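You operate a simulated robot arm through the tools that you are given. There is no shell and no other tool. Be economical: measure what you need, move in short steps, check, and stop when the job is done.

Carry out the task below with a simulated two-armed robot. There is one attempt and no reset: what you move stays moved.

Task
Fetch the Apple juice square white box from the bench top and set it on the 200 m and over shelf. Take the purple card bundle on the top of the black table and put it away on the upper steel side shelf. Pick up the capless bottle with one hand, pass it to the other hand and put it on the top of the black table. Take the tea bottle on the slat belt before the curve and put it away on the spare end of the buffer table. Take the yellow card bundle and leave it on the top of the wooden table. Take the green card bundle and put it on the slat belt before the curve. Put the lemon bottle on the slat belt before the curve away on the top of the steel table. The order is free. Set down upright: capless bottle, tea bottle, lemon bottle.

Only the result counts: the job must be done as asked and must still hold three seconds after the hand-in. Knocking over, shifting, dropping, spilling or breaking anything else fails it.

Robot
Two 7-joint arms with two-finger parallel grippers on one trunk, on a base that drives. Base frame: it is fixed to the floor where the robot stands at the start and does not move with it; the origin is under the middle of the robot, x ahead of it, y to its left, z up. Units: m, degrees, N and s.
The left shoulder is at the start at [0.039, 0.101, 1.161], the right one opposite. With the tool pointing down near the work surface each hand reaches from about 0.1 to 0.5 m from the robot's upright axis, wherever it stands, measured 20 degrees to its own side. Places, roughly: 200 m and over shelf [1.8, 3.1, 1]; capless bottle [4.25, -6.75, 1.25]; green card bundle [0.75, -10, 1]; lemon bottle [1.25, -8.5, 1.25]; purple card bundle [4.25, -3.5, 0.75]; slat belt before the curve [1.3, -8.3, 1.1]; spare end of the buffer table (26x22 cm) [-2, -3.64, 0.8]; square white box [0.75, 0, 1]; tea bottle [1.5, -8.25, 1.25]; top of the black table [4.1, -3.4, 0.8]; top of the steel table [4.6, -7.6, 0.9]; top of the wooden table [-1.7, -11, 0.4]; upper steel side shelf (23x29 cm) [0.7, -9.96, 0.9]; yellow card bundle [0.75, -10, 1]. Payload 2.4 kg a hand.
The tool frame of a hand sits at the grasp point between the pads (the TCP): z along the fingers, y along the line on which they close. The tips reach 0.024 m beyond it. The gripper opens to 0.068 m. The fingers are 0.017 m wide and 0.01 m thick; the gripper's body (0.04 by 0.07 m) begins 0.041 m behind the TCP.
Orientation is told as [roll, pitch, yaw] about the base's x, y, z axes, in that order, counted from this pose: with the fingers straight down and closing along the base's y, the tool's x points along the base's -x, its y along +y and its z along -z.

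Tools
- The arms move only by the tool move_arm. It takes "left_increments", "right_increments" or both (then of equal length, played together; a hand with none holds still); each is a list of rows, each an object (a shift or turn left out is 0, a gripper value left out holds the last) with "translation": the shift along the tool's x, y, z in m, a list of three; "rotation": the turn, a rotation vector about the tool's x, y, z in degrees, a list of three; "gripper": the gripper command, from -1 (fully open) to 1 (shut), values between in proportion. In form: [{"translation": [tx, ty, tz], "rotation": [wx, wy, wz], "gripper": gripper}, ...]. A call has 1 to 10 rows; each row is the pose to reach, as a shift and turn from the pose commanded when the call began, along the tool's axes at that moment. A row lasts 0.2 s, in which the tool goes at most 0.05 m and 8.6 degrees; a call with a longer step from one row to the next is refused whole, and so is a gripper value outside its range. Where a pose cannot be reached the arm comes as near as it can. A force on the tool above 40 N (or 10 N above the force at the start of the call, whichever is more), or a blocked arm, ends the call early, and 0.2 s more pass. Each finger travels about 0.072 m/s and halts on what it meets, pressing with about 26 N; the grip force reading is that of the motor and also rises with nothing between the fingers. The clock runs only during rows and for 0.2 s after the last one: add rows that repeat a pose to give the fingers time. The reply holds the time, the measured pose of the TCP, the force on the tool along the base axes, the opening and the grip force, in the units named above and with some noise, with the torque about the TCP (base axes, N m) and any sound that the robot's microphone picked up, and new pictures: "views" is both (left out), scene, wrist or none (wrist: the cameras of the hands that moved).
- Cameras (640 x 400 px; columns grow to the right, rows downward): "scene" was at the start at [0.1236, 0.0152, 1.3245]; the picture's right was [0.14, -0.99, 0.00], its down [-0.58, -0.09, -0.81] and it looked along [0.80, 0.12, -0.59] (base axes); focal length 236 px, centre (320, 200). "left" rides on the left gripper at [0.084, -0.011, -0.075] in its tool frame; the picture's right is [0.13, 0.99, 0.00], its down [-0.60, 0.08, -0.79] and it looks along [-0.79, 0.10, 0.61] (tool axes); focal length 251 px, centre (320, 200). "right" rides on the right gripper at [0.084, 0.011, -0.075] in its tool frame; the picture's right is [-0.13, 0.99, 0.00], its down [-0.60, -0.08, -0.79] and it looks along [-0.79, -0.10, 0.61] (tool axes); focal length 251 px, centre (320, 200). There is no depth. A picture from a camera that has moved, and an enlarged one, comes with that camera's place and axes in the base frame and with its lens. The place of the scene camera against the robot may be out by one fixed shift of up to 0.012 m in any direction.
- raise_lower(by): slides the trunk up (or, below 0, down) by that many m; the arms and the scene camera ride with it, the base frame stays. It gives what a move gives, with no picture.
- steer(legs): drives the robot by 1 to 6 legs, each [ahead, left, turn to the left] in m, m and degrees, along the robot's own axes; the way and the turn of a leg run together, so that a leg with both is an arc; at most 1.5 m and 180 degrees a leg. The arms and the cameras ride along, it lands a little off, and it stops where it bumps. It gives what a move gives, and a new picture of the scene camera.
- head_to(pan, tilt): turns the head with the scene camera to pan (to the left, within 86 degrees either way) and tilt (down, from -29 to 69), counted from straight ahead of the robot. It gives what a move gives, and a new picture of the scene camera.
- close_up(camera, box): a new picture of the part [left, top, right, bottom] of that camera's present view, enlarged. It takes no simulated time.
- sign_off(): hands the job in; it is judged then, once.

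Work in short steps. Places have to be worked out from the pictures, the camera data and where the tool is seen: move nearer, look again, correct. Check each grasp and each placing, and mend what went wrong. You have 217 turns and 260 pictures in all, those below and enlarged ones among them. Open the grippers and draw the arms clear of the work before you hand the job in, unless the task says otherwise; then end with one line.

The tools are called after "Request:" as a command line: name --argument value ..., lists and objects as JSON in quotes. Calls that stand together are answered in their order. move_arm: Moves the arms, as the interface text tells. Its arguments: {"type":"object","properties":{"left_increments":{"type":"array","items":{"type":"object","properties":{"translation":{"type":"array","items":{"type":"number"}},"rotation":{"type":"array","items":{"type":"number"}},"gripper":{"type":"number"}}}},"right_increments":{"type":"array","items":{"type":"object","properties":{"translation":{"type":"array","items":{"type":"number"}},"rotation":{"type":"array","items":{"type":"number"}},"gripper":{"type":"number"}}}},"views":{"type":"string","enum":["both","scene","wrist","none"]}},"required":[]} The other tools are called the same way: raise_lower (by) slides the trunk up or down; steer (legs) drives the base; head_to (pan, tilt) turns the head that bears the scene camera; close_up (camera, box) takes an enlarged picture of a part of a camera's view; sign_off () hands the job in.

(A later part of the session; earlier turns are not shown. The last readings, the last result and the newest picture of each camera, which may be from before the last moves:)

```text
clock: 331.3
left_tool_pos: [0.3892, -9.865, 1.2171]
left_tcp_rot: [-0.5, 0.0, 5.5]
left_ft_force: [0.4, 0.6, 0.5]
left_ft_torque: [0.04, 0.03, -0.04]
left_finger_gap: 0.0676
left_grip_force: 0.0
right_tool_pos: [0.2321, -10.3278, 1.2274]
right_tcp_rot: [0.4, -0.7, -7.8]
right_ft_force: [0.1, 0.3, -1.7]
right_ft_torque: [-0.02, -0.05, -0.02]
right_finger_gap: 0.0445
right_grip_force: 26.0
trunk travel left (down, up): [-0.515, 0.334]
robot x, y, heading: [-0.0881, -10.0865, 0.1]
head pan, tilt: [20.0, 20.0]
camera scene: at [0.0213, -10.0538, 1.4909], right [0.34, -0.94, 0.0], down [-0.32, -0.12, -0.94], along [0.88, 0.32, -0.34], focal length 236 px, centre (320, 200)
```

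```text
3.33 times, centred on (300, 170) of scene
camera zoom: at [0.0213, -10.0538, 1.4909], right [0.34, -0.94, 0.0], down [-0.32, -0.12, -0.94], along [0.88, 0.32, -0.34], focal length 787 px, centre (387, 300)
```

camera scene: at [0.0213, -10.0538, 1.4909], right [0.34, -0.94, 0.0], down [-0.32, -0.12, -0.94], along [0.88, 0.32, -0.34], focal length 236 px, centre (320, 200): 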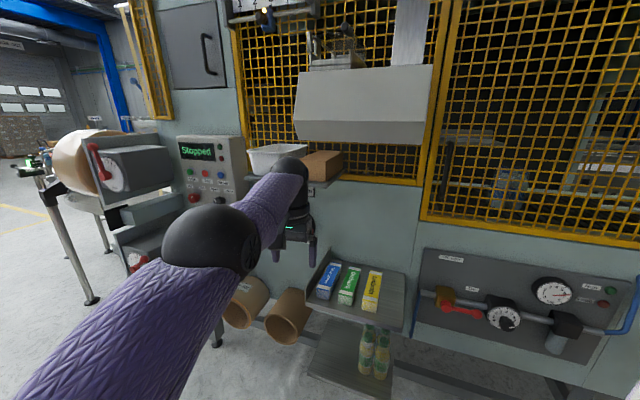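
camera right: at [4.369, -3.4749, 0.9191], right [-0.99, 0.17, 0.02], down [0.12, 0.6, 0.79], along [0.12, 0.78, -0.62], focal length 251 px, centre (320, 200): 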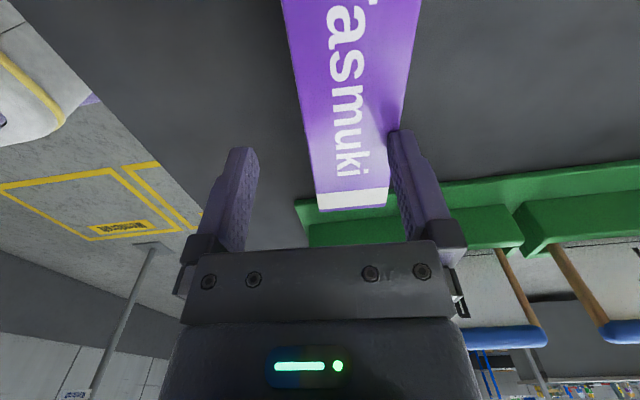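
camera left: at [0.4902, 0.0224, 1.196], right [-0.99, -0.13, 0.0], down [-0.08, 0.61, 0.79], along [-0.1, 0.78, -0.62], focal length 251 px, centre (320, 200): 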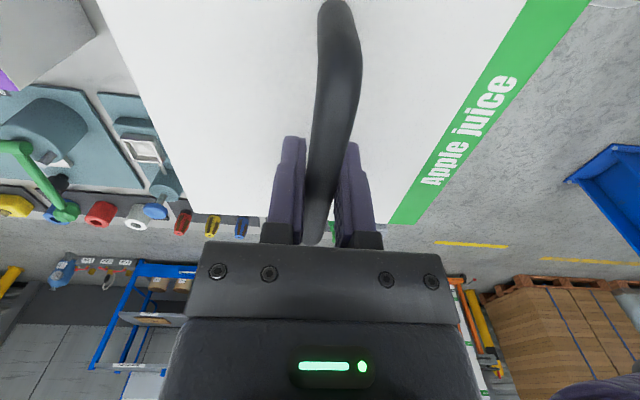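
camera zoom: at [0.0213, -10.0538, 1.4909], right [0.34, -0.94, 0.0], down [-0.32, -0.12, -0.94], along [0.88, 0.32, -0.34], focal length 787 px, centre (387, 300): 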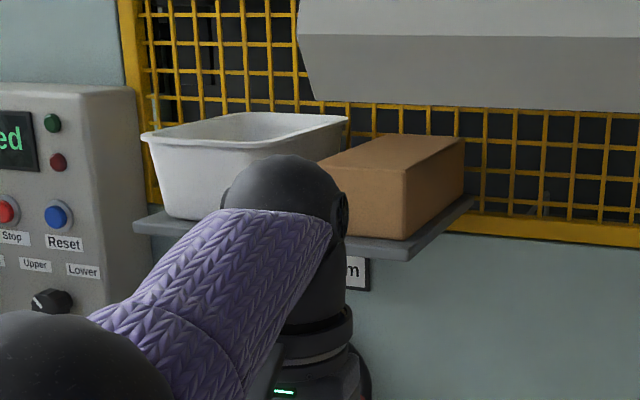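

Tray and box look in place. I bring the left hand inward (y≈−10.0) and lower so it passes clear of that bin shelf, then approach again.

Request:
move_arm --left_increments '[{"translation": [0.003, -0.035, 0.03], "rotation": [0, 0, 2]}, {"translation": [0.006, -0.07, 0.06], "rotation": [0, 0, 4]}, {"translation": [0.01, -0.105, 0.09], "rotation": [0, 0, 5.5]}, {"translation": [0.013, -0.134, 0.12], "rotation": [0, 0, 5.5]}]' --views "none"

Request:
head_to --pan 5 --tilt 40

```text
clock: 332.3
left_tool_pos: [0.3911, -10.0036, 1.0981]
left_tcp_rot: [-0.5, 0.1, -0.2]
left_ft_force: [-0.8, 1.0, 0.0]
left_ft_torque: [0.02, -0.01, 0.01]
left_finger_gap: 0.0676
left_grip_force: 0.1
left hand out of reach, approached as far as the arm can: row 1, 2, 3, 4
right_tool_pos: [0.2324, -10.326, 1.2268]
right_tcp_rot: [0.5, -0.7, -7.9]
right_ft_force: [-0.2, 0.5, -1.6]
right_ft_torque: [0.0, -0.01, 0.03]
right_finger_gap: 0.0448
right_grip_force: 26.0
trunk travel left (down, up): [-0.515, 0.334]
robot x, y, heading: [-0.0862, -10.0906, -0.0]
head pan, tilt: [20.0, 20.0]
```

```text
clock: 333.1
left_tool_pos: [0.3917, -10.0024, 1.0985]
left_tcp_rot: [-0.6, 0.0, -0.1]
left_ft_force: [-0.4, 0.8, -0.1]
left_ft_torque: [0.01, -0.03, 0.03]
left_finger_gap: 0.0681
left_grip_force: 0.0
right_tool_pos: [0.2314, -10.3262, 1.2263]
right_tcp_rot: [0.4, -0.7, -7.9]
right_ft_force: [-0.9, -0.1, -0.7]
right_ft_torque: [0.02, -0.02, 0.02]
right_finger_gap: 0.0447
right_grip_force: 26.2
trunk travel left (down, up): [-0.515, 0.334]
robot x, y, heading: [-0.0861, -10.0902, -0.2]
head pan, tilt: [5.0, 40.0]
camera scene: at [0.0185, -10.0781, 1.4596], right [0.09, -1.0, 0.0], down [-0.64, -0.06, -0.77], along [0.76, 0.07, -0.64], focal length 236 px, centre (320, 200)
```

scene: 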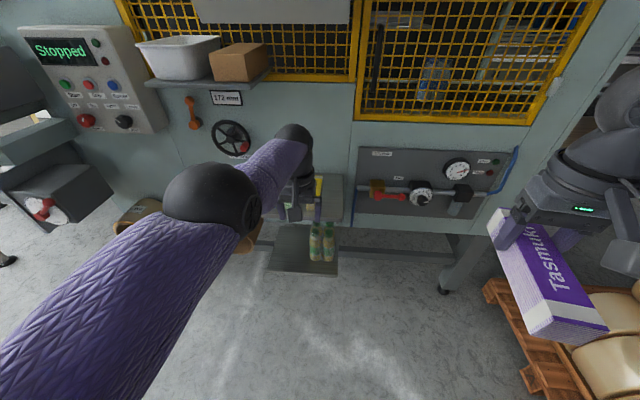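

Request:
steer --legs '[[0.17, 0, 0]]'

```text
clock: 334.6
left_tool_pos: [0.56, -10.0041, 1.099]
left_tcp_rot: [-0.5, 0.2, -0.2]
left_ft_force: [0.0, 0.4, -0.4]
left_ft_torque: [0.01, 0.04, -0.02]
left_finger_gap: 0.068
left_grip_force: 0.0
right_tool_pos: [0.3997, -10.3269, 1.2254]
right_tcp_rot: [0.3, -0.6, -8.0]
right_ft_force: [0.5, -0.1, -1.6]
right_ft_torque: [0.0, -0.03, 0.0]
right_finger_gap: 0.045
right_grip_force: 25.7
trunk travel left (down, up): [-0.515, 0.334]
robot x, y, heading: [0.0836, -10.0859, -0.1]
head pan, tilt: [5.0, 40.0]
camera scene: at [0.1859, -10.0784, 1.4594], right [0.09, -1.0, 0.0], down [-0.64, -0.06, -0.77], along [0.76, 0.07, -0.64], focal length 236 px, centre (320, 200)
```

scene: 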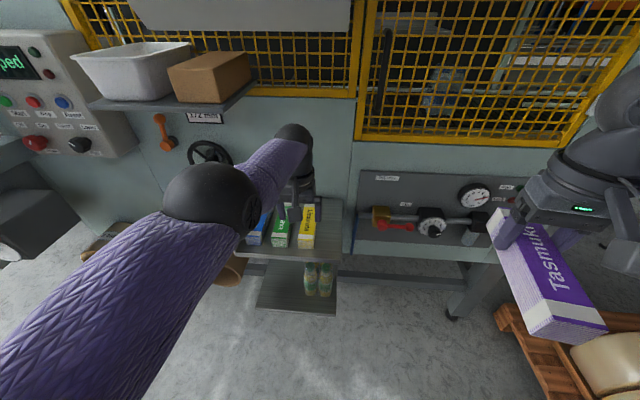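

Still clear. I take a close-up to refine the yellow bundle's position.

Request:
close_up --camera "scene" --box '[220, 150, 360, 270]'

Request:
close_up --camera "left" --box '[0, 0, 640, 400]'

```text
3.33 times, centred on (290, 210) of scene
camera zoom: at [0.1859, -10.0784, 1.4594], right [0.09, -1.0, 0.0], down [-0.64, -0.06, -0.77], along [0.76, 0.07, -0.64], focal length 787 px, centre (420, 167)
```

zoom: 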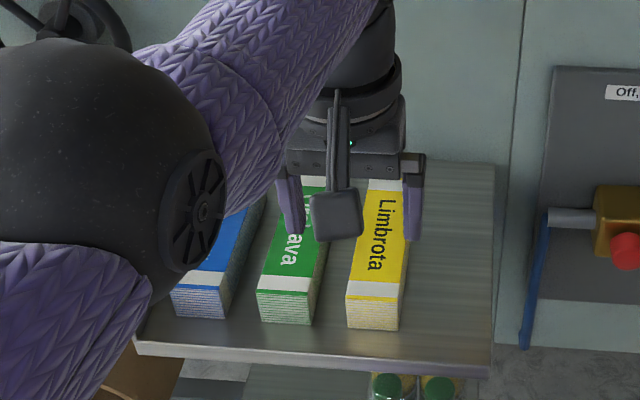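

```text
1.00 times, centred on (320, 200) of left (not enlarged: the box is as wide or as high as the picture)
camera zoom: at [0.4752, -10.014, 1.175], right [-0.13, 0.99, -0.01], down [0.61, 0.08, 0.79], along [0.79, 0.09, -0.61], focal length 251 px, centre (320, 200)
```

zoom: 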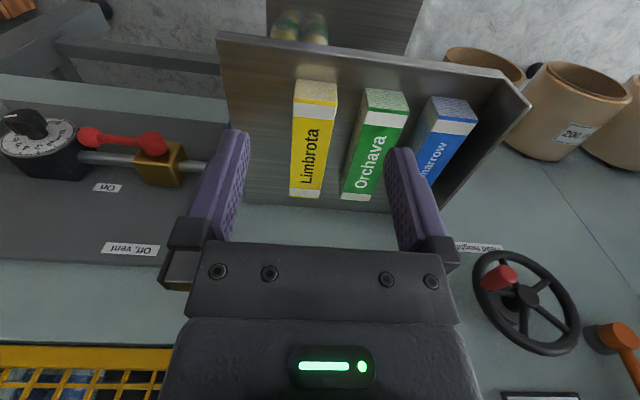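

Yellow confirmed at (0.687, −10.003), top 0.952; the hand is laterally aligned. I drive 0.13 m ahead, then lower.

Request:
steer --legs '[[0.13, 0, 0.1]]'

Request:
move_arm --left_increments '[{"translation": [0, 0, 0.03]}, {"translation": [0, 0, 0.06]}, {"translation": [0, 0, 0.09]}]' --views "both"

```text
clock: 335.8
left_tool_pos: [0.6902, -10.0028, 1.0987]
left_tcp_rot: [-0.5, 0.3, -0.1]
left_ft_force: [0.2, 0.4, -1.0]
left_ft_torque: [0.0, 0.01, -0.03]
left_finger_gap: 0.0681
left_grip_force: 0.0
right_tool_pos: [0.53, -10.3268, 1.2265]
right_tcp_rot: [0.4, -0.6, -7.9]
right_ft_force: [0.7, -0.6, -2.1]
right_ft_torque: [0.01, 0.0, 0.01]
right_finger_gap: 0.0447
right_grip_force: 26.3
trunk travel left (down, up): [-0.515, 0.334]
robot x, y, heading: [0.2125, -10.0859, 0.1]
head pan, tilt: [5.0, 40.0]
camera scene: at [0.3163, -10.0783, 1.4594], right [0.09, -1.0, 0.0], down [-0.64, -0.06, -0.77], along [0.76, 0.07, -0.64], focal length 236 px, centre (320, 200)
```

scene: 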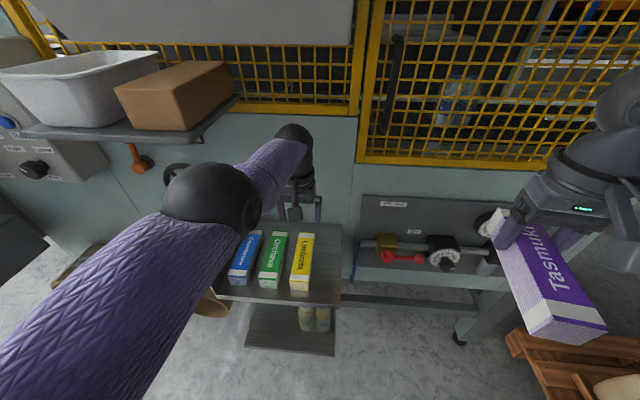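

```text
clock: 336.6
left_tool_pos: [0.6756, -10.0018, 1.0116]
left_tcp_rot: [-0.4, 0.0, -0.1]
left_ft_force: [0.4, -0.2, 0.2]
left_ft_torque: [0.0, -0.02, -0.01]
left_finger_gap: 0.0681
left_grip_force: 0.0
left hand out of reach, approached as far as the arm can: row 2, 3
right_tool_pos: [0.5291, -10.3263, 1.2267]
right_tcp_rot: [0.3, -0.7, -8.0]
right_ft_force: [-0.8, 0.1, -2.3]
right_ft_torque: [-0.02, -0.03, -0.01]
right_finger_gap: 0.0448
right_grip_force: 26.3
trunk travel left (down, up): [-0.515, 0.334]
robot x, y, heading: [0.2096, -10.0879, -0.1]
head pan, tilt: [5.0, 40.0]
camera scene: at [0.3151, -10.0784, 1.4595], right [0.09, -1.0, 0.0], down [-0.64, -0.06, -0.77], along [0.76, 0.07, -0.64], focal length 236 px, centre (320, 200)
camera left: at [0.5912, -10.0115, 1.0889], right [-0.13, 0.99, -0.01], down [0.61, 0.08, 0.79], along [0.79, 0.1, -0.61], focal length 251 px, centre (320, 200)
```

scene: 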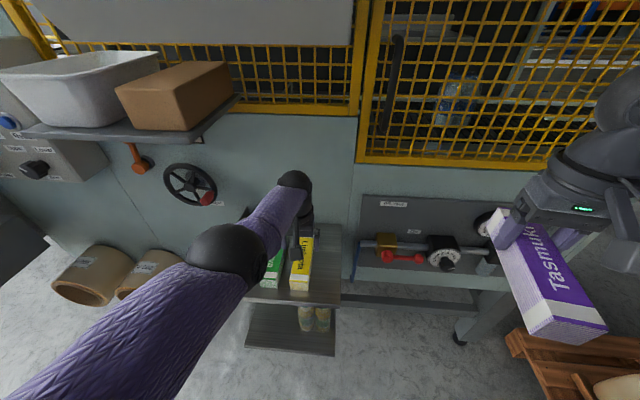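
left: 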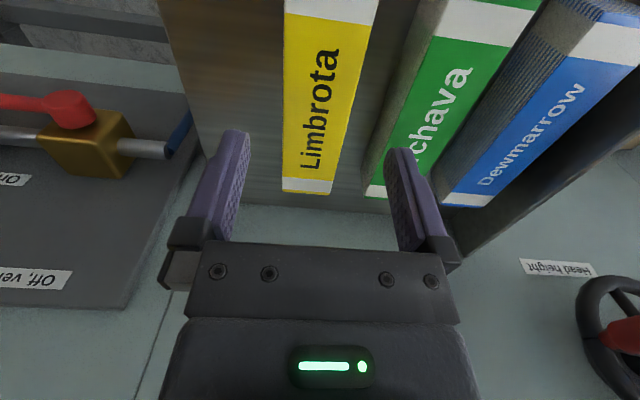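

Aligned between the fingers with room to the green one. I narrow the opening slightly and go down 7 cm.

Request:
move_arm --left_increments '[{"translation": [0, 0, 0.02], "gripper": -0.8}, {"translation": [0, 0, 0.045]}, {"translation": [0, 0, 0.07]}]' --views "wrist"

```text
clock: 337.4
left_tool_pos: [0.6571, -9.9986, 0.9593]
left_tcp_rot: [-0.5, 0.1, -0.1]
left_ft_force: [0.0, 0.4, 0.4]
left_ft_torque: [0.0, 0.0, 0.0]
left_finger_gap: 0.0613
left_grip_force: 0.0
left hand out of reach, approached as far as the arm can: row 1, 2, 3
right_tool_pos: [0.5296, -10.3273, 1.2284]
right_tcp_rot: [0.4, -0.7, -7.9]
right_ft_force: [0.1, 0.5, -2.2]
right_ft_torque: [0.0, -0.06, -0.03]
right_finger_gap: 0.0446
right_grip_force: 25.6
trunk travel left (down, up): [-0.515, 0.334]
robot x, y, heading: [0.2118, -10.0871, -0.0]
head pan, tilt: [5.0, 40.0]
camera left: at [0.5729, -10.0095, 1.0356], right [-0.13, 0.99, -0.01], down [0.61, 0.08, 0.79], along [0.79, 0.1, -0.61], focal length 251 px, centre (320, 200)
```

left: 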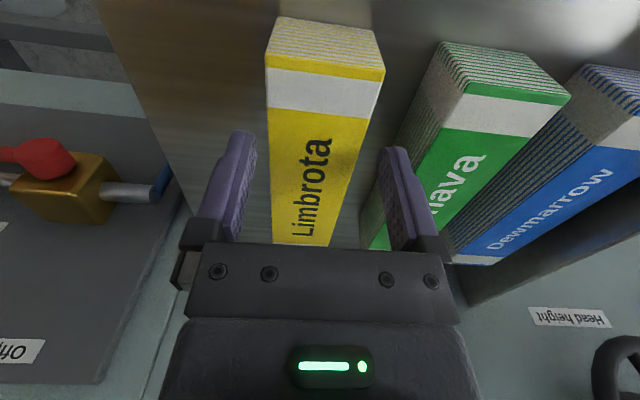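

The arm lags at the edge of reach; I pull the target back 4 cm and 4 mm right so it settles to the commanded height.

Request:
move_arm --left_increments '[{"translation": [0.02, -0.004, 0]}, {"translation": [0.04, -0.004, 0.0]}, {"translation": [0.04, -0.004, 0.0]}]' --views "wrist"

```text
clock: 338.2
left_tool_pos: [0.6177, -10.0027, 0.9586]
left_tcp_rot: [-0.4, 0.2, -0.1]
left_ft_force: [-1.3, -0.1, -0.2]
left_ft_torque: [0.0, 0.02, -0.01]
left_finger_gap: 0.0612
left_grip_force: 0.1
right_tool_pos: [0.5295, -10.3261, 1.2277]
right_tcp_rot: [0.5, -0.6, -7.9]
right_ft_force: [0.0, -0.5, -2.0]
right_ft_torque: [0.0, -0.03, -0.02]
right_finger_gap: 0.0449
right_grip_force: 25.9
trunk travel left (down, up): [-0.515, 0.334]
robot x, y, heading: [0.2085, -10.0888, 0.3]
head pan, tilt: [5.0, 40.0]
camera left: at [0.5327, -10.0133, 1.0341], right [-0.13, 0.99, -0.01], down [0.61, 0.08, 0.79], along [0.79, 0.1, -0.61], focal length 251 px, centre (320, 200)
```

left: 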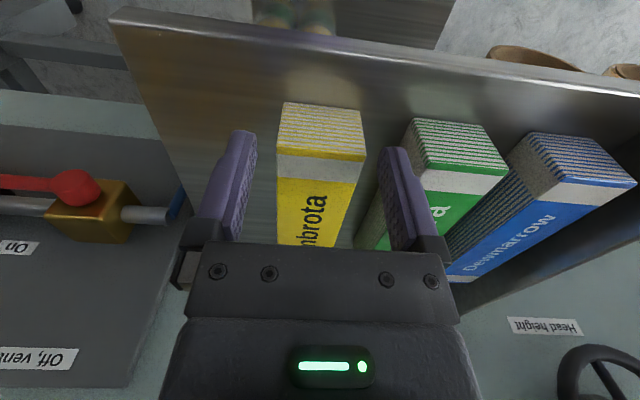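

I lift 3 cm, drive 0.06 m nearer, and then descend.

Request:
move_arm --left_increments '[{"translation": [0, 0, -0.03]}]' --views "none"

Request:
steer --legs '[[0.065, 0, 0]]'

Request:
move_arm --left_increments '[{"translation": [0, 0, 0.02]}, {"translation": [0, 0, 0.035]}]' --views "wrist"

```text
clock: 338.6
left_tool_pos: [0.618, -10.0041, 0.9881]
left_tcp_rot: [-0.4, 0.1, -0.1]
left_ft_force: [-0.4, -0.3, 0.1]
left_ft_torque: [-0.04, -0.01, 0.0]
left_finger_gap: 0.0614
left_grip_force: 0.0
right_tool_pos: [0.5291, -10.3284, 1.227]
right_tcp_rot: [0.4, -0.8, -7.9]
right_ft_force: [0.0, 0.4, -2.8]
right_ft_torque: [0.0, -0.06, 0.01]
right_finger_gap: 0.0445
right_grip_force: 26.1
trunk travel left (down, up): [-0.515, 0.334]
robot x, y, heading: [0.2091, -10.0902, -0.1]
head pan, tilt: [5.0, 40.0]
```

```text
clock: 339.6
left_tool_pos: [0.6839, -10.0032, 0.9882]
left_tcp_rot: [-0.4, 0.2, -0.1]
left_ft_force: [-0.4, 0.1, 1.2]
left_ft_torque: [0.03, 0.04, 0.02]
left_finger_gap: 0.0614
left_grip_force: 0.0
right_tool_pos: [0.5955, -10.3271, 1.226]
right_tcp_rot: [0.3, -0.6, -7.9]
right_ft_force: [-0.2, -0.5, -1.7]
right_ft_torque: [-0.01, -0.05, -0.02]
right_finger_gap: 0.0449
right_grip_force: 25.8
trunk travel left (down, up): [-0.515, 0.334]
robot x, y, heading: [0.272, -10.0863, 0.2]
head pan, tilt: [5.0, 40.0]
camera scene: at [0.3816, -10.0783, 1.4594], right [0.09, -1.0, 0.0], down [-0.64, -0.06, -0.77], along [0.76, 0.07, -0.64], focal length 236 px, centre (320, 200)
```

scene: 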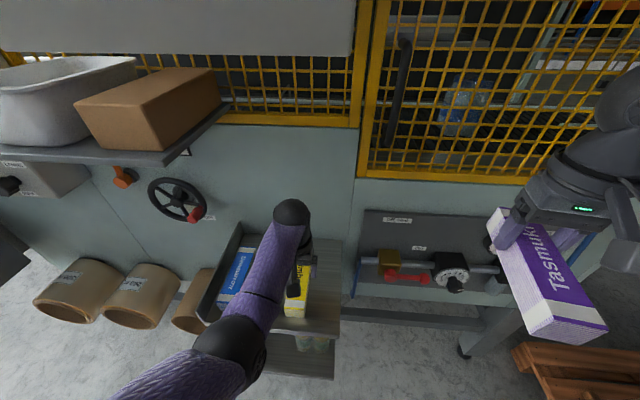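

```text
clock: 340.2
left_tool_pos: [0.684, -10.0038, 0.9532]
left_tcp_rot: [-0.5, 0.1, -0.2]
left_ft_force: [0.5, -0.6, -0.8]
left_ft_torque: [0.01, 0.02, 0.02]
left_finger_gap: 0.0609
left_grip_force: 0.1
right_tool_pos: [0.5946, -10.3266, 1.2273]
right_tcp_rot: [0.4, -0.8, -7.9]
right_ft_force: [0.0, 0.3, -2.5]
right_ft_torque: [0.01, -0.03, 0.0]
right_finger_gap: 0.0449
right_grip_force: 26.0
trunk travel left (down, up): [-0.515, 0.334]
robot x, y, heading: [0.275, -10.0895, 0.3]
head pan, tilt: [5.0, 40.0]
camera left: at [0.5993, -10.0139, 1.0294], right [-0.13, 0.99, -0.01], down [0.61, 0.08, 0.79], along [0.79, 0.1, -0.61], focal length 251 px, centre (320, 200)
```

left: 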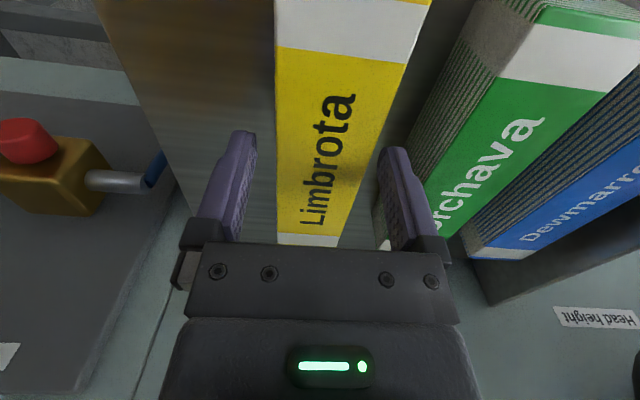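

Well aligned now. I lower the last 1.3 cm, close, and lift.

Request:
move_arm --left_increments '[{"translation": [0, 0, 0.013]}, {"translation": [0, 0, 0.013], "gripper": 1}, {"translation": [0, 0, 0.013], "gripper": 1}, {"translation": [0, 0, 0.013], "gripper": 1}]' --views "none"

Request:
move_arm --left_increments '[{"translation": [0, 0, -0.02]}, {"translation": [0, 0, -0.05]}, {"translation": [0.02, 0, -0.08]}, {"translation": [0.04, 0, -0.11]}]' --views "scene"

```text
clock: 341.2
left_tool_pos: [0.6847, -10.0035, 0.9389]
left_tcp_rot: [-0.4, 0.1, -0.1]
left_ft_force: [0.1, 1.4, 0.8]
left_ft_torque: [0.09, 0.0, 0.01]
left_finger_gap: 0.0446
left_grip_force: 26.1
right_tool_pos: [0.5951, -10.3256, 1.2257]
right_tcp_rot: [0.5, -0.7, -7.9]
right_ft_force: [0.0, 0.3, -2.2]
right_ft_torque: [0.06, -0.03, 0.0]
right_finger_gap: 0.0447
right_grip_force: 25.9
trunk travel left (down, up): [-0.515, 0.334]
robot x, y, heading: [0.2714, -10.0875, 0.2]
head pan, tilt: [5.0, 40.0]
```

```text
clock: 342.2
left_tool_pos: [0.6641, -10.0045, 1.0225]
left_tcp_rot: [-0.4, 0.1, -0.1]
left_ft_force: [-0.6, -0.8, -1.2]
left_ft_torque: [0.01, 0.0, -0.01]
left_finger_gap: 0.0448
left_grip_force: 25.8
left hand out of reach, approached as far as the arm can: row 4
right_tool_pos: [0.5942, -10.3264, 1.2259]
right_tcp_rot: [0.4, -0.7, -7.9]
right_ft_force: [-0.2, 0.6, -1.4]
right_ft_torque: [-0.01, -0.05, 0.0]
right_finger_gap: 0.0446
right_grip_force: 25.9
trunk travel left (down, up): [-0.515, 0.334]
robot x, y, heading: [0.2717, -10.0865, 0.0]
head pan, tilt: [5.0, 40.0]
camera scene: at [0.3806, -10.0783, 1.4595], right [0.09, -1.0, 0.0], down [-0.64, -0.06, -0.77], along [0.76, 0.07, -0.64], focal length 236 px, centre (320, 200)
```

scene: 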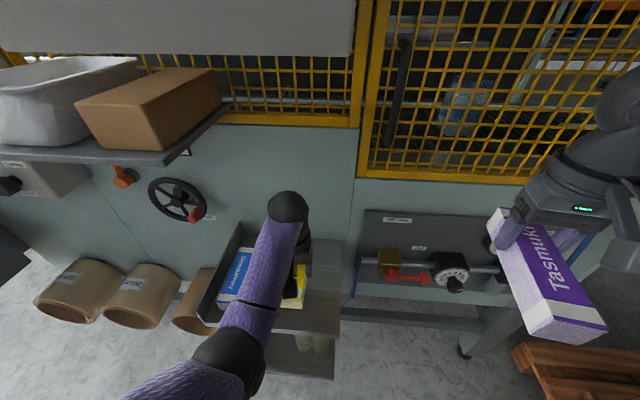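

Yellow is in the left hand. I back off 0.35 m, draw the left hand in, and straighten the right hand for placing the purple bundle.

Request:
steer --legs '[[-0.35, 0, 0]]'

Request:
move_arm --left_increments '[{"translation": [0.03, 0.02, -0.01]}, {"translation": [0.06, 0.04, -0.02]}, {"translation": [0.09, 0.06, -0.03]}, {"translation": [0.12, 0.08, -0.04]}, {"translation": [0.15, 0.1, -0.05]}]' --right_increments '[{"translation": [-0.01, 0.02, 0.02], "rotation": [0, 0, -2]}, {"translation": [-0.02, 0.05, 0.04], "rotation": [0, 0, -4]}, {"translation": [-0.04, 0.08, 0.06], "rotation": [0, 0, -6]}, {"translation": [-0.06, 0.11, 0.08], "rotation": [0, 0, -8]}, {"translation": [-0.08, 0.14, 0.1], "rotation": [0, 0, -9]}]' --views "scene"

```text
clock: 344.5
left_tool_pos: [0.3205, -10.0062, 1.0222]
left_tcp_rot: [-0.6, 0.1, -0.6]
left_ft_force: [-0.2, 0.4, -1.8]
left_ft_torque: [0.02, 0.0, 0.0]
left_finger_gap: 0.0445
left_grip_force: 25.9
right_tool_pos: [0.2484, -10.3287, 1.2267]
right_tcp_rot: [0.4, -0.7, -8.6]
right_ft_force: [-0.1, 0.5, -1.1]
right_ft_torque: [-0.03, -0.04, 0.03]
right_finger_gap: 0.0449
right_grip_force: 25.9
trunk travel left (down, up): [-0.515, 0.334]
robot x, y, heading: [-0.0663, -10.0895, -0.3]
head pan, tilt: [5.0, 40.0]
camera scene: at [0.0355, -10.0778, 1.4596], right [0.08, -1.0, 0.0], down [-0.64, -0.05, -0.77], along [0.76, 0.06, -0.64], focal length 236 px, centre (320, 200)
```

scene: 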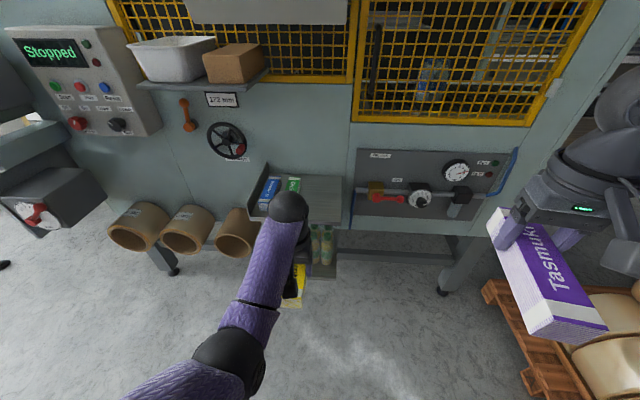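

```text
clock: 344.8
left_tool_pos: [0.3108, -9.9976, 1.0273]
left_tcp_rot: [-0.8, -1.3, -0.2]
left_ft_force: [0.7, 0.0, -2.5]
left_ft_torque: [0.05, 0.01, 0.03]
left_finger_gap: 0.0446
left_grip_force: 25.9
left hand out of reach, approached as far as the arm can: row 1
right_tool_pos: [0.2548, -10.3191, 1.2187]
right_tcp_rot: [0.3, -0.8, -7.5]
right_ft_force: [-0.2, 0.2, -1.5]
right_ft_torque: [0.01, -0.08, -0.02]
right_finger_gap: 0.0447
right_grip_force: 25.2
trunk travel left (down, up): [-0.515, 0.334]
robot x, y, heading: [-0.0705, -10.0859, -0.7]
head pan, tilt: [5.0, 40.0]
stopped in row 1 (left hand): the force on the tool passed its limit at 89 N (the readings are from after the stop); the commanded pose is now the measured one
camera scene: at [0.0359, -10.0777, 1.4595], right [0.08, -1.0, 0.0], down [-0.64, -0.05, -0.77], along [0.76, 0.06, -0.64], focal length 236 px, centre (320, 200)
```

scene: 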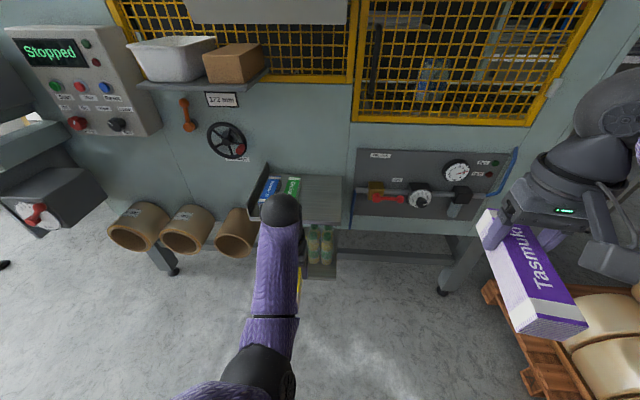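

The left elbow is folded against the trunk. I move the left hand outward and up instead, while adjusting the right hand.

Request:
move_arm --left_increments '[{"translation": [-0.01, 0.02, -0.01]}, {"translation": [-0.02, 0.05, -0.02]}, {"translation": [-0.02, 0.08, -0.05]}, {"translation": [-0.02, 0.11, -0.08]}, {"translation": [-0.02, 0.14, -0.11]}]' --right_increments '[{"translation": [-0.01, 0.02, 0.02], "rotation": [0, 0, -2]}, {"translation": [-0.02, 0.05, 0.04], "rotation": [0, 0, -4]}, {"translation": [-0.04, 0.08, 0.06], "rotation": [0, 0, -6]}, {"translation": [-0.06, 0.11, 0.08], "rotation": [0, 0, -7]}, {"translation": [-0.08, 0.14, 0.1], "rotation": [0, 0, -7.5]}]' --views "scene"

```text
clock: 345.1
left_tool_pos: [0.3176, -9.9891, 1.0323]
left_tcp_rot: [-0.9, -1.9, 0.2]
left_ft_force: [11.7, 0.9, -13.3]
left_ft_torque: [-0.06, -0.28, -0.08]
left_finger_gap: 0.0447
left_grip_force: 26.4
right_tool_pos: [0.2605, -10.3111, 1.2104]
right_tcp_rot: [0.3, -0.7, -6.7]
right_ft_force: [0.0, -0.4, -1.8]
right_ft_torque: [0.01, -0.05, 0.0]
right_finger_gap: 0.0445
right_grip_force: 26.7
trunk travel left (down, up): [-0.515, 0.334]
robot x, y, heading: [-0.0669, -10.086, -0.6]
head pan, tilt: [5.0, 40.0]
stopped in row 1 (left hand): the force on the tool passed its limit at 64 N (the readings are from after the stop); the commanded pose is now the measured one
camera scene: at [0.0366, -10.0774, 1.4595], right [0.08, -1.0, 0.0], down [-0.64, -0.05, -0.77], along [0.76, 0.06, -0.64], focal length 236 px, centre (320, 200)
```

scene: 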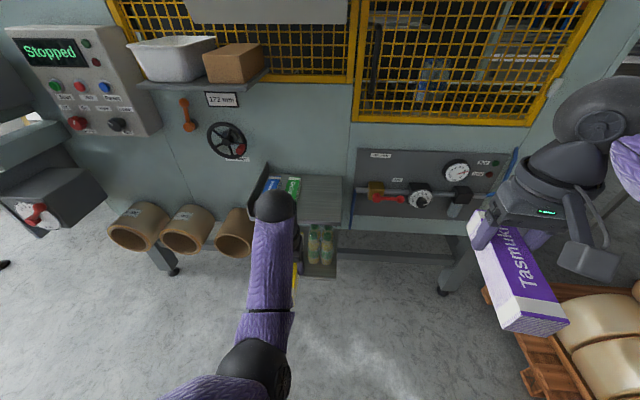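

Request:
move_arm --left_increments '[{"translation": [-0.02, -0.005, 0.01]}, {"translation": [-0.05, -0.01, 0.02]}, {"translation": [-0.08, -0.01, 0.03]}, {"translation": [-0.1, -0.01, 0.03]}]' --views "scene"

```text
clock: 346.1
left_tool_pos: [0.4033, -9.9969, 1.0113]
left_tcp_rot: [-1.0, -1.9, 0.3]
left_ft_force: [0.0, 0.0, -1.4]
left_ft_torque: [-0.01, -0.01, 0.02]
left_finger_gap: 0.0447
left_grip_force: 26.1
left hand out of reach, approached as far as the arm can: row 4
right_tool_pos: [0.2596, -10.3107, 1.2107]
right_tcp_rot: [0.3, -0.8, -6.6]
right_ft_force: [-0.2, 0.1, -1.3]
right_ft_torque: [-0.01, -0.02, -0.01]
right_finger_gap: 0.0446
right_grip_force: 26.0
trunk travel left (down, up): [-0.515, 0.334]
robot x, y, heading: [-0.0691, -10.0872, -0.3]
head pan, tilt: [5.0, 40.0]
camera scene: at [0.0362, -10.0778, 1.4595], right [0.08, -1.0, 0.0], down [-0.64, -0.05, -0.77], along [0.76, 0.06, -0.64], focal length 236 px, centre (320, 200)
```

scene: 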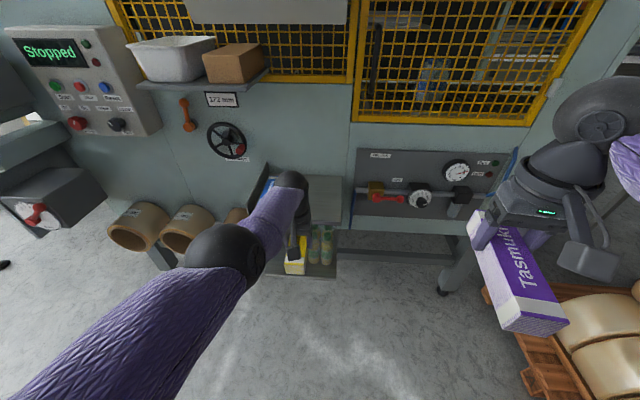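

Left arm is free again. With the left arm unable to tuck, I'll deliver the yellow bundle first: back off and turn towards the wooden table at (−1.7, −11).

Request:
steer --legs '[[-0.25, 0, 0], [0, 0, -150]]'

Request:
head_to --pan 0 --tilt 25

```text
clock: 354.2
left_tool_pos: [-0.689, -10.3963, 1.0111]
left_tcp_rot: [-0.9, -1.8, -150.4]
left_ft_force: [0.3, 0.4, -1.5]
left_ft_torque: [0.02, 0.0, 0.01]
left_finger_gap: 0.0448
left_grip_force: 25.9
right_tool_pos: [-0.7181, -10.0535, 1.2093]
right_tcp_rot: [0.3, -0.8, -157.1]
right_ft_force: [-0.3, 0.2, -2.3]
right_ft_torque: [-0.02, 0.02, -0.01]
right_finger_gap: 0.0447
right_grip_force: 25.7
trunk travel left (down, up): [-0.515, 0.334]
robot x, y, heading: [-0.32, -10.0842, -151.1]
head pan, tilt: [5.0, 40.0]
camera scene: at [-0.4071, -10.1404, 1.4595], right [-0.56, 0.83, 0.0], down [0.53, 0.36, -0.77], along [-0.63, -0.43, -0.64], focal length 236 px, centre (320, 200)
```

scene: 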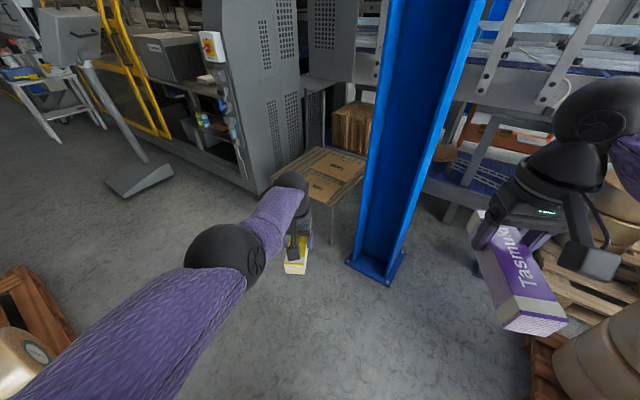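

```text
clock: 355.0
left_tool_pos: [-0.6885, -10.3976, 1.0103]
left_tcp_rot: [-0.8, -1.8, -150.2]
left_ft_force: [-0.1, 0.0, -1.2]
left_ft_torque: [0.01, -0.03, 0.01]
left_finger_gap: 0.0449
left_grip_force: 25.7
right_tool_pos: [-0.719, -10.0538, 1.2097]
right_tcp_rot: [0.2, -0.8, -157.0]
right_ft_force: [0.6, -0.1, -2.2]
right_ft_torque: [0.0, 0.04, 0.0]
right_finger_gap: 0.0447
right_grip_force: 26.2
trunk travel left (down, up): [-0.515, 0.334]
robot x, y, heading: [-0.322, -10.0858, -151.0]
head pan, tilt: [0.0, 25.0]
camera scene: at [-0.4172, -10.1376, 1.4828], right [-0.49, 0.87, 0.0], down [0.37, 0.21, -0.91], along [-0.79, -0.44, -0.42], focal length 236 px, centre (320, 200)
```

scene: 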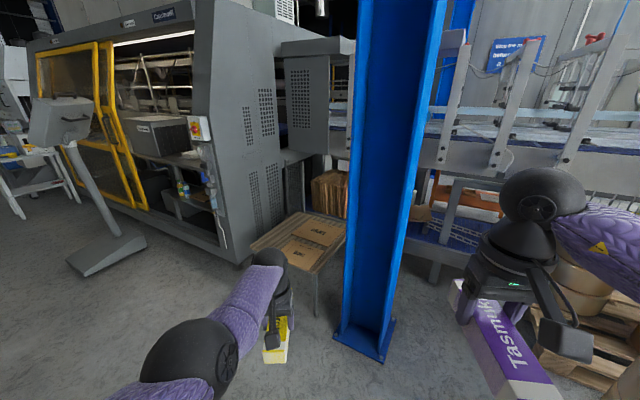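

Wooden table: x −2.0…−1.4, y −11.35…−10.68, z≈0.4, with flat cardboard sheets on it. I position east of it, facing west.

Request:
steer --legs '[[0, 0, -29], [0, 1.0, 0], [0.35, 0, 0]]'

Request:
head_to --pan 0 --tilt 50

```text
clock: 363.5
left_tool_pos: [-1.1617, -11.1832, 1.0097]
left_tcp_rot: [-0.9, -1.7, -179.7]
left_ft_force: [0.4, 0.1, -1.3]
left_ft_torque: [0.0, -0.02, 0.0]
left_finger_gap: 0.0448
left_grip_force: 26.3
right_tool_pos: [-1.0186, -10.8696, 1.2095]
right_tcp_rot: [0.2, -0.8, 173.6]
right_ft_force: [0.0, 0.2, -2.3]
right_ft_torque: [0.0, 0.06, 0.01]
right_finger_gap: 0.0447
right_grip_force: 25.9
trunk travel left (down, up): [-0.515, 0.334]
robot x, y, heading: [-0.6881, -11.0917, 179.6]
head pan, tilt: [0.0, 25.0]
camera scene: at [-0.7976, -11.0892, 1.4828], right [0.01, 1.0, 0.0], down [0.42, 0.0, -0.91], along [-0.91, 0.0, -0.42], focal length 236 px, centre (320, 200)
```

scene: 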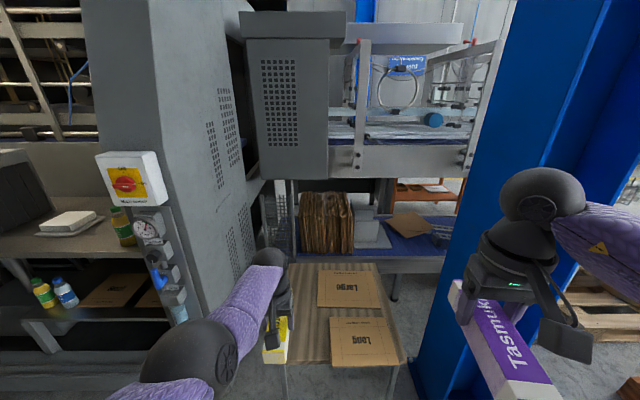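

```text
clock: 364.4
left_tool_pos: [-1.1595, -11.1824, 1.0106]
left_tcp_rot: [-0.8, -1.8, -179.7]
left_ft_force: [0.1, 0.4, -1.3]
left_ft_torque: [0.02, -0.04, 0.0]
left_finger_gap: 0.0447
left_grip_force: 25.7
right_tool_pos: [-1.0169, -10.8696, 1.2085]
right_tcp_rot: [0.4, -0.8, 173.5]
right_ft_force: [-1.4, -0.8, -2.1]
right_ft_torque: [0.0, 0.05, -0.01]
right_finger_gap: 0.0449
right_grip_force: 25.9
trunk travel left (down, up): [-0.515, 0.334]
robot x, y, heading: [-0.69, -11.0915, 179.8]
head pan, tilt: [0.0, 50.0]
camera scene: at [-0.7817, -11.0892, 1.4454], right [0.01, 1.0, 0.0], down [0.77, 0.0, -0.64], along [-0.64, 0.0, -0.77], focal length 236 px, centre (320, 200)
```

scene: 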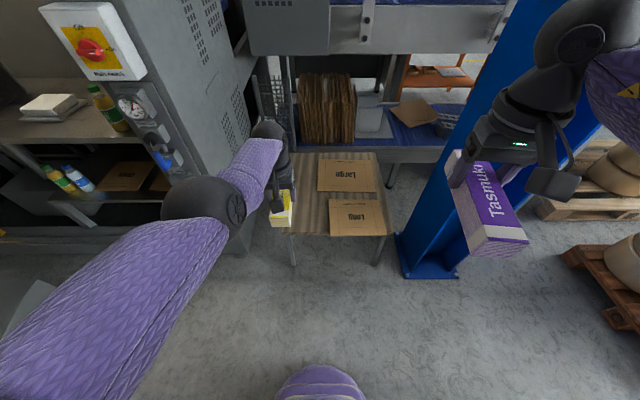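

There is a bare strip at y −11.25…−11.10, exactly where the yellow bundle hangs. I lower the trunk and drive in 0.4 m.

Request:
raise_lower --by -0.46

Request:
steer --legs '[[0.28, 0, 0]]'

```text
refused: -0.46 is not a number from -0.4 to 0.4
```

```text
clock: 366.4
left_tool_pos: [-1.4466, -11.1803, 1.009]
left_tcp_rot: [-0.7, -1.7, -179.9]
left_ft_force: [0.7, 0.5, -0.9]
left_ft_torque: [-0.03, -0.05, -0.01]
left_finger_gap: 0.0447
left_grip_force: 25.8
right_tool_pos: [-1.3014, -10.8668, 1.2095]
right_tcp_rot: [0.4, -0.9, 173.5]
right_ft_force: [-0.2, -0.4, -1.6]
right_ft_torque: [0.02, 0.03, 0.01]
right_finger_gap: 0.0449
right_grip_force: 26.1
trunk travel left (down, up): [-0.515, 0.334]
robot x, y, heading: [-0.9729, -11.0919, 179.5]
head pan, tilt: [0.0, 50.0]
camera scene: at [-1.067, -11.0873, 1.4453], right [0.01, 1.0, 0.0], down [0.77, -0.01, -0.64], along [-0.64, 0.0, -0.77], focal length 236 px, centre (320, 200)
```

scene: 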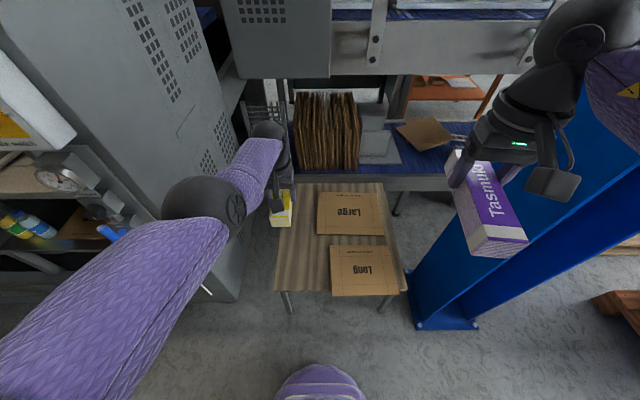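

Request:
raise_lower --by -0.38

Request:
steer --legs '[[0.1, 0, 0]]'

```text
clock: 370.1
left_tool_pos: [-1.4452, -11.1801, 0.6304]
left_tcp_rot: [-0.8, -1.9, -179.8]
left_ft_force: [-0.3, 0.4, -1.7]
left_ft_torque: [0.03, -0.02, -0.01]
left_finger_gap: 0.0446
left_grip_force: 26.1
right_tool_pos: [-1.3005, -10.8672, 0.8292]
right_tcp_rot: [0.3, -0.9, 173.4]
right_ft_force: [0.2, -0.2, -1.7]
right_ft_torque: [0.01, 0.02, -0.03]
right_finger_gap: 0.0447
right_grip_force: 26.1
trunk travel left (down, up): [-0.135, 0.714]
robot x, y, heading: [-0.9734, -11.0888, 179.6]
head pan, tilt: [0.0, 50.0]
```

```text
clock: 371.2
left_tool_pos: [-1.5436, -11.1789, 0.6293]
left_tcp_rot: [-0.8, -1.7, -179.8]
left_ft_force: [0.1, -0.3, -1.2]
left_ft_torque: [0.0, 0.0, 0.0]
left_finger_gap: 0.0447
left_grip_force: 26.1
right_tool_pos: [-1.399, -10.8655, 0.8304]
right_tcp_rot: [0.4, -0.8, 173.5]
right_ft_force: [0.5, -0.7, -2.0]
right_ft_torque: [0.02, 0.06, 0.01]
right_finger_gap: 0.0448
right_grip_force: 26.1
trunk travel left (down, up): [-0.135, 0.714]
robot x, y, heading: [-1.067, -11.0917, 179.4]
head pan, tilt: [0.0, 50.0]
camera scene: at [-1.2368, -11.0858, 1.0606], right [0.01, 1.0, 0.0], down [0.77, -0.01, -0.64], along [-0.64, 0.01, -0.77], focal length 236 px, centre (320, 200)
```

scene: 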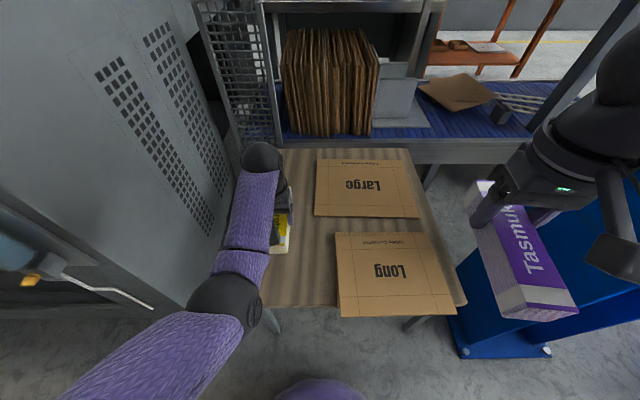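

Yellow hangs above the bare strip. I lower the trunk 0.12 m more, then lower with the arm in small steps.

Request:
raise_lower --by -0.12

Request:
move_arm --left_increments '[{"translation": [0, 0, 0.015]}, {"translation": [0, 0, 0.03]}, {"translation": [0, 0, 0.045]}]' --views "both"

```text
clock: 372.7
left_tool_pos: [-1.5426, -11.1792, 0.5093]
left_tcp_rot: [-0.8, -1.8, -179.7]
left_ft_force: [-0.4, 0.0, -1.9]
left_ft_torque: [0.0, -0.02, 0.0]
left_finger_gap: 0.0448
left_grip_force: 26.2
right_tool_pos: [-1.4001, -10.8654, 0.7096]
right_tcp_rot: [0.4, -0.9, 173.4]
right_ft_force: [-0.3, 0.0, -2.2]
right_ft_torque: [-0.02, 0.01, -0.01]
right_finger_gap: 0.0448
right_grip_force: 26.0
trunk travel left (down, up): [-0.015, 0.834]
robot x, y, heading: [-1.0696, -11.0935, 179.4]
head pan, tilt: [0.0, 50.0]
```

```text
clock: 373.5
left_tool_pos: [-1.5446, -11.1766, 0.4692]
left_tcp_rot: [-0.7, -2.2, -179.9]
left_ft_force: [-1.9, -2.5, 26.4]
left_ft_torque: [-0.67, -0.11, -0.09]
left_finger_gap: 0.0448
left_grip_force: 25.9
right_tool_pos: [-1.3996, -10.8654, 0.7108]
right_tcp_rot: [0.2, -0.9, 173.3]
right_ft_force: [0.3, -0.4, -2.3]
right_ft_torque: [0.02, 0.02, 0.01]
right_finger_gap: 0.0445
right_grip_force: 26.5
trunk travel left (down, up): [-0.015, 0.834]
robot x, y, heading: [-1.0701, -11.0899, 179.5]
head pan, tilt: [0.0, 50.0]
camera scene: at [-1.2771, -11.0854, 0.9364], right [0.01, 1.0, 0.0], down [0.77, -0.01, -0.64], along [-0.64, 0.0, -0.77], focal length 236 px, centre (320, 200)
camera left: at [-1.4578, -11.1676, 0.5419], right [0.13, -0.99, -0.02], down [-0.57, -0.09, 0.81], along [-0.81, -0.1, -0.58], focal length 251 px, centre (320, 200)
```

scene: 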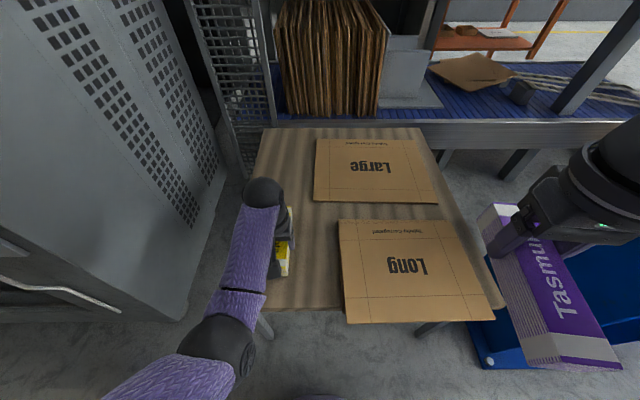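
left: 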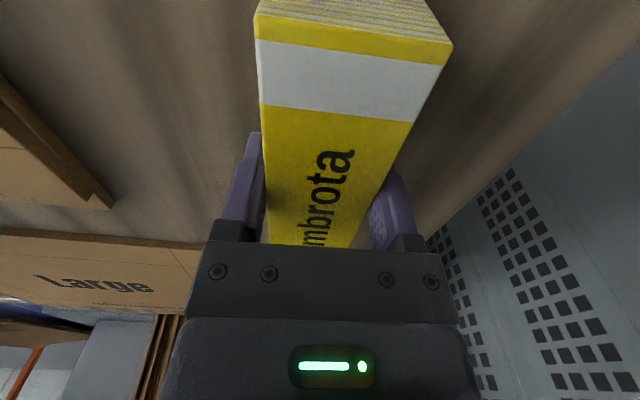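

It is resting on bare wood (contact 26 N). I release and rise.

Request:
move_arm --left_increments '[{"translation": [0, 0, -0.003], "gripper": -0.5}, {"translation": [0, 0, -0.003], "gripper": -1}, {"translation": [0, 0, -0.003], "gripper": -1}, {"translation": [0, 0, -0.03]}, {"translation": [0, 0, -0.06]}, {"translation": [0, 0, -0.09]}]' --views "none"

Request:
raise_lower --by 0.4

Request:
steer --legs '[[-0.45, 0, 0]]'

```text
clock: 374.9
left_tool_pos: [-1.5462, -11.1797, 0.5372]
left_tcp_rot: [-1.1, -2.8, -179.4]
left_ft_force: [-2.5, 1.7, -2.2]
left_ft_torque: [-0.19, 0.0, 0.25]
left_finger_gap: 0.0678
left_grip_force: 0.1
left hand out of reach, approached as far as the arm can: row 6
right_tool_pos: [-1.4007, -10.8662, 0.7098]
right_tcp_rot: [0.3, -0.7, 173.4]
right_ft_force: [0.6, 0.0, -0.4]
right_ft_torque: [0.01, 0.05, 0.03]
right_finger_gap: 0.0448
right_grip_force: 25.7
trunk travel left (down, up): [-0.015, 0.834]
robot x, y, heading: [-1.0712, -11.09, 179.5]
head pan, tilt: [0.0, 50.0]
stopped in row 6 (left hand): the force on the tool passed its limit at 58 N (the readings are from after the stop); the commanded pose is now the measured one
```

```text
clock: 378.7
left_tool_pos: [-1.5456, -11.1791, 0.9384]
left_tcp_rot: [-1.1, -2.7, -179.2]
left_ft_force: [0.3, -0.5, 0.2]
left_ft_torque: [-0.04, 0.01, 0.0]
left_finger_gap: 0.0678
left_grip_force: 0.1
right_tool_pos: [-1.4006, -10.865, 1.1101]
right_tcp_rot: [0.3, -0.8, 173.4]
right_ft_force: [0.5, 0.6, -0.4]
right_ft_torque: [-0.04, 0.06, 0.01]
right_finger_gap: 0.0448
right_grip_force: 26.1
trunk travel left (down, up): [-0.415, 0.434]
robot x, y, heading: [-1.0679, -11.0905, 179.5]
head pan, tilt: [0.0, 50.0]
```

```text
clock: 381.4
left_tool_pos: [-1.0884, -11.1802, 0.9381]
left_tcp_rot: [-1.2, -2.8, 180.1]
left_ft_force: [1.0, -1.0, -0.5]
left_ft_torque: [-0.05, -0.01, 0.04]
left_finger_gap: 0.0682
left_grip_force: 0.0
right_tool_pos: [-0.9391, -10.8683, 1.1111]
right_tcp_rot: [0.3, -0.9, 172.7]
right_ft_force: [-0.9, -0.2, -1.2]
right_ft_torque: [0.01, 0.02, -0.01]
right_finger_gap: 0.0446
right_grip_force: 26.0
trunk travel left (down, up): [-0.415, 0.434]
robot x, y, heading: [-0.6129, -11.0952, 179.1]
head pan, tilt: [0.0, 50.0]
camera scene: at [-0.716, -11.0915, 1.3449], right [0.02, 1.0, 0.0], down [0.77, -0.02, -0.64], along [-0.64, 0.01, -0.77], focal length 236 px, centre (320, 200)
```

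scene: 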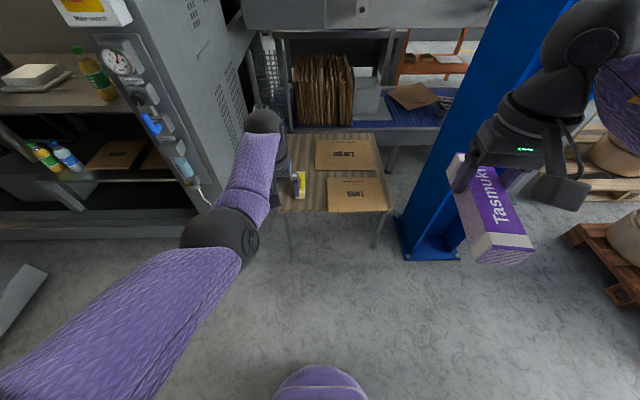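

Yellow stands on the table. I return to the open spot before the shelf.

Request:
steer --legs '[[-0.3, 0, 0], [0, -0.85, 0], [0, 0, 181]]'

Request:
move_arm --left_increments '[{"translation": [0, 0.03, -0.03]}, {"translation": [0, 0.06, -0.06]}, {"translation": [0, 0.09, -0.09]}, {"translation": [0, 0.12, -0.12]}, {"translation": [0, 0.15, -0.16]}, {"translation": [0, 0.18, -0.2]}, {"translation": [0, 0.2, -0.24]}, {"translation": [0, 0.2, -0.28]}]' --views "scene"

```text
refused: 181 is not a number from -180 to 180
```

```text
clock: 382.3
left_tool_pos: [-1.0893, -11.2705, 1.0225]
left_tcp_rot: [-0.9, -3.7, -179.3]
left_ft_force: [-3.2, 0.8, -2.3]
left_ft_torque: [-0.17, 0.03, 0.24]
left_finger_gap: 0.0679
left_grip_force: 0.2
right_tool_pos: [-0.9381, -10.8675, 1.1097]
right_tcp_rot: [0.3, -0.8, 172.7]
right_ft_force: [-1.1, 0.9, -1.0]
right_ft_torque: [0.02, 0.02, 0.01]
right_finger_gap: 0.0447
right_grip_force: 26.0
trunk travel left (down, up): [-0.415, 0.434]
robot x, y, heading: [-0.614, -11.0966, 178.9]
head pan, tilt: [0.0, 50.0]
stopped in row 4 (left hand): the force on the tool passed its limit at 68 N (the readings are from after the stop); the commanded pose is now the measured one
camera scene: at [-0.7165, -11.0911, 1.3449], right [0.02, 1.0, 0.0], down [0.77, -0.02, -0.64], along [-0.64, 0.01, -0.77], focal length 236 px, centre (320, 200)
```

scene: 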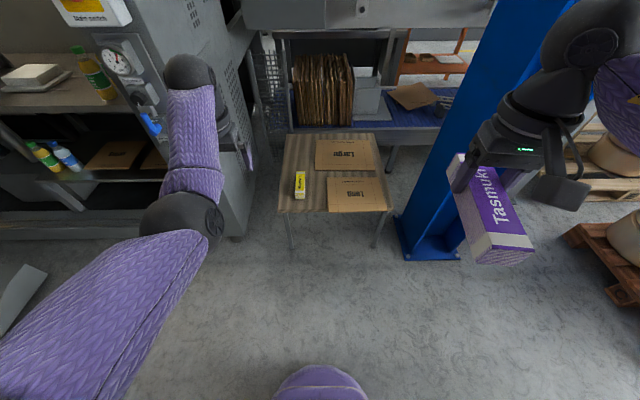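

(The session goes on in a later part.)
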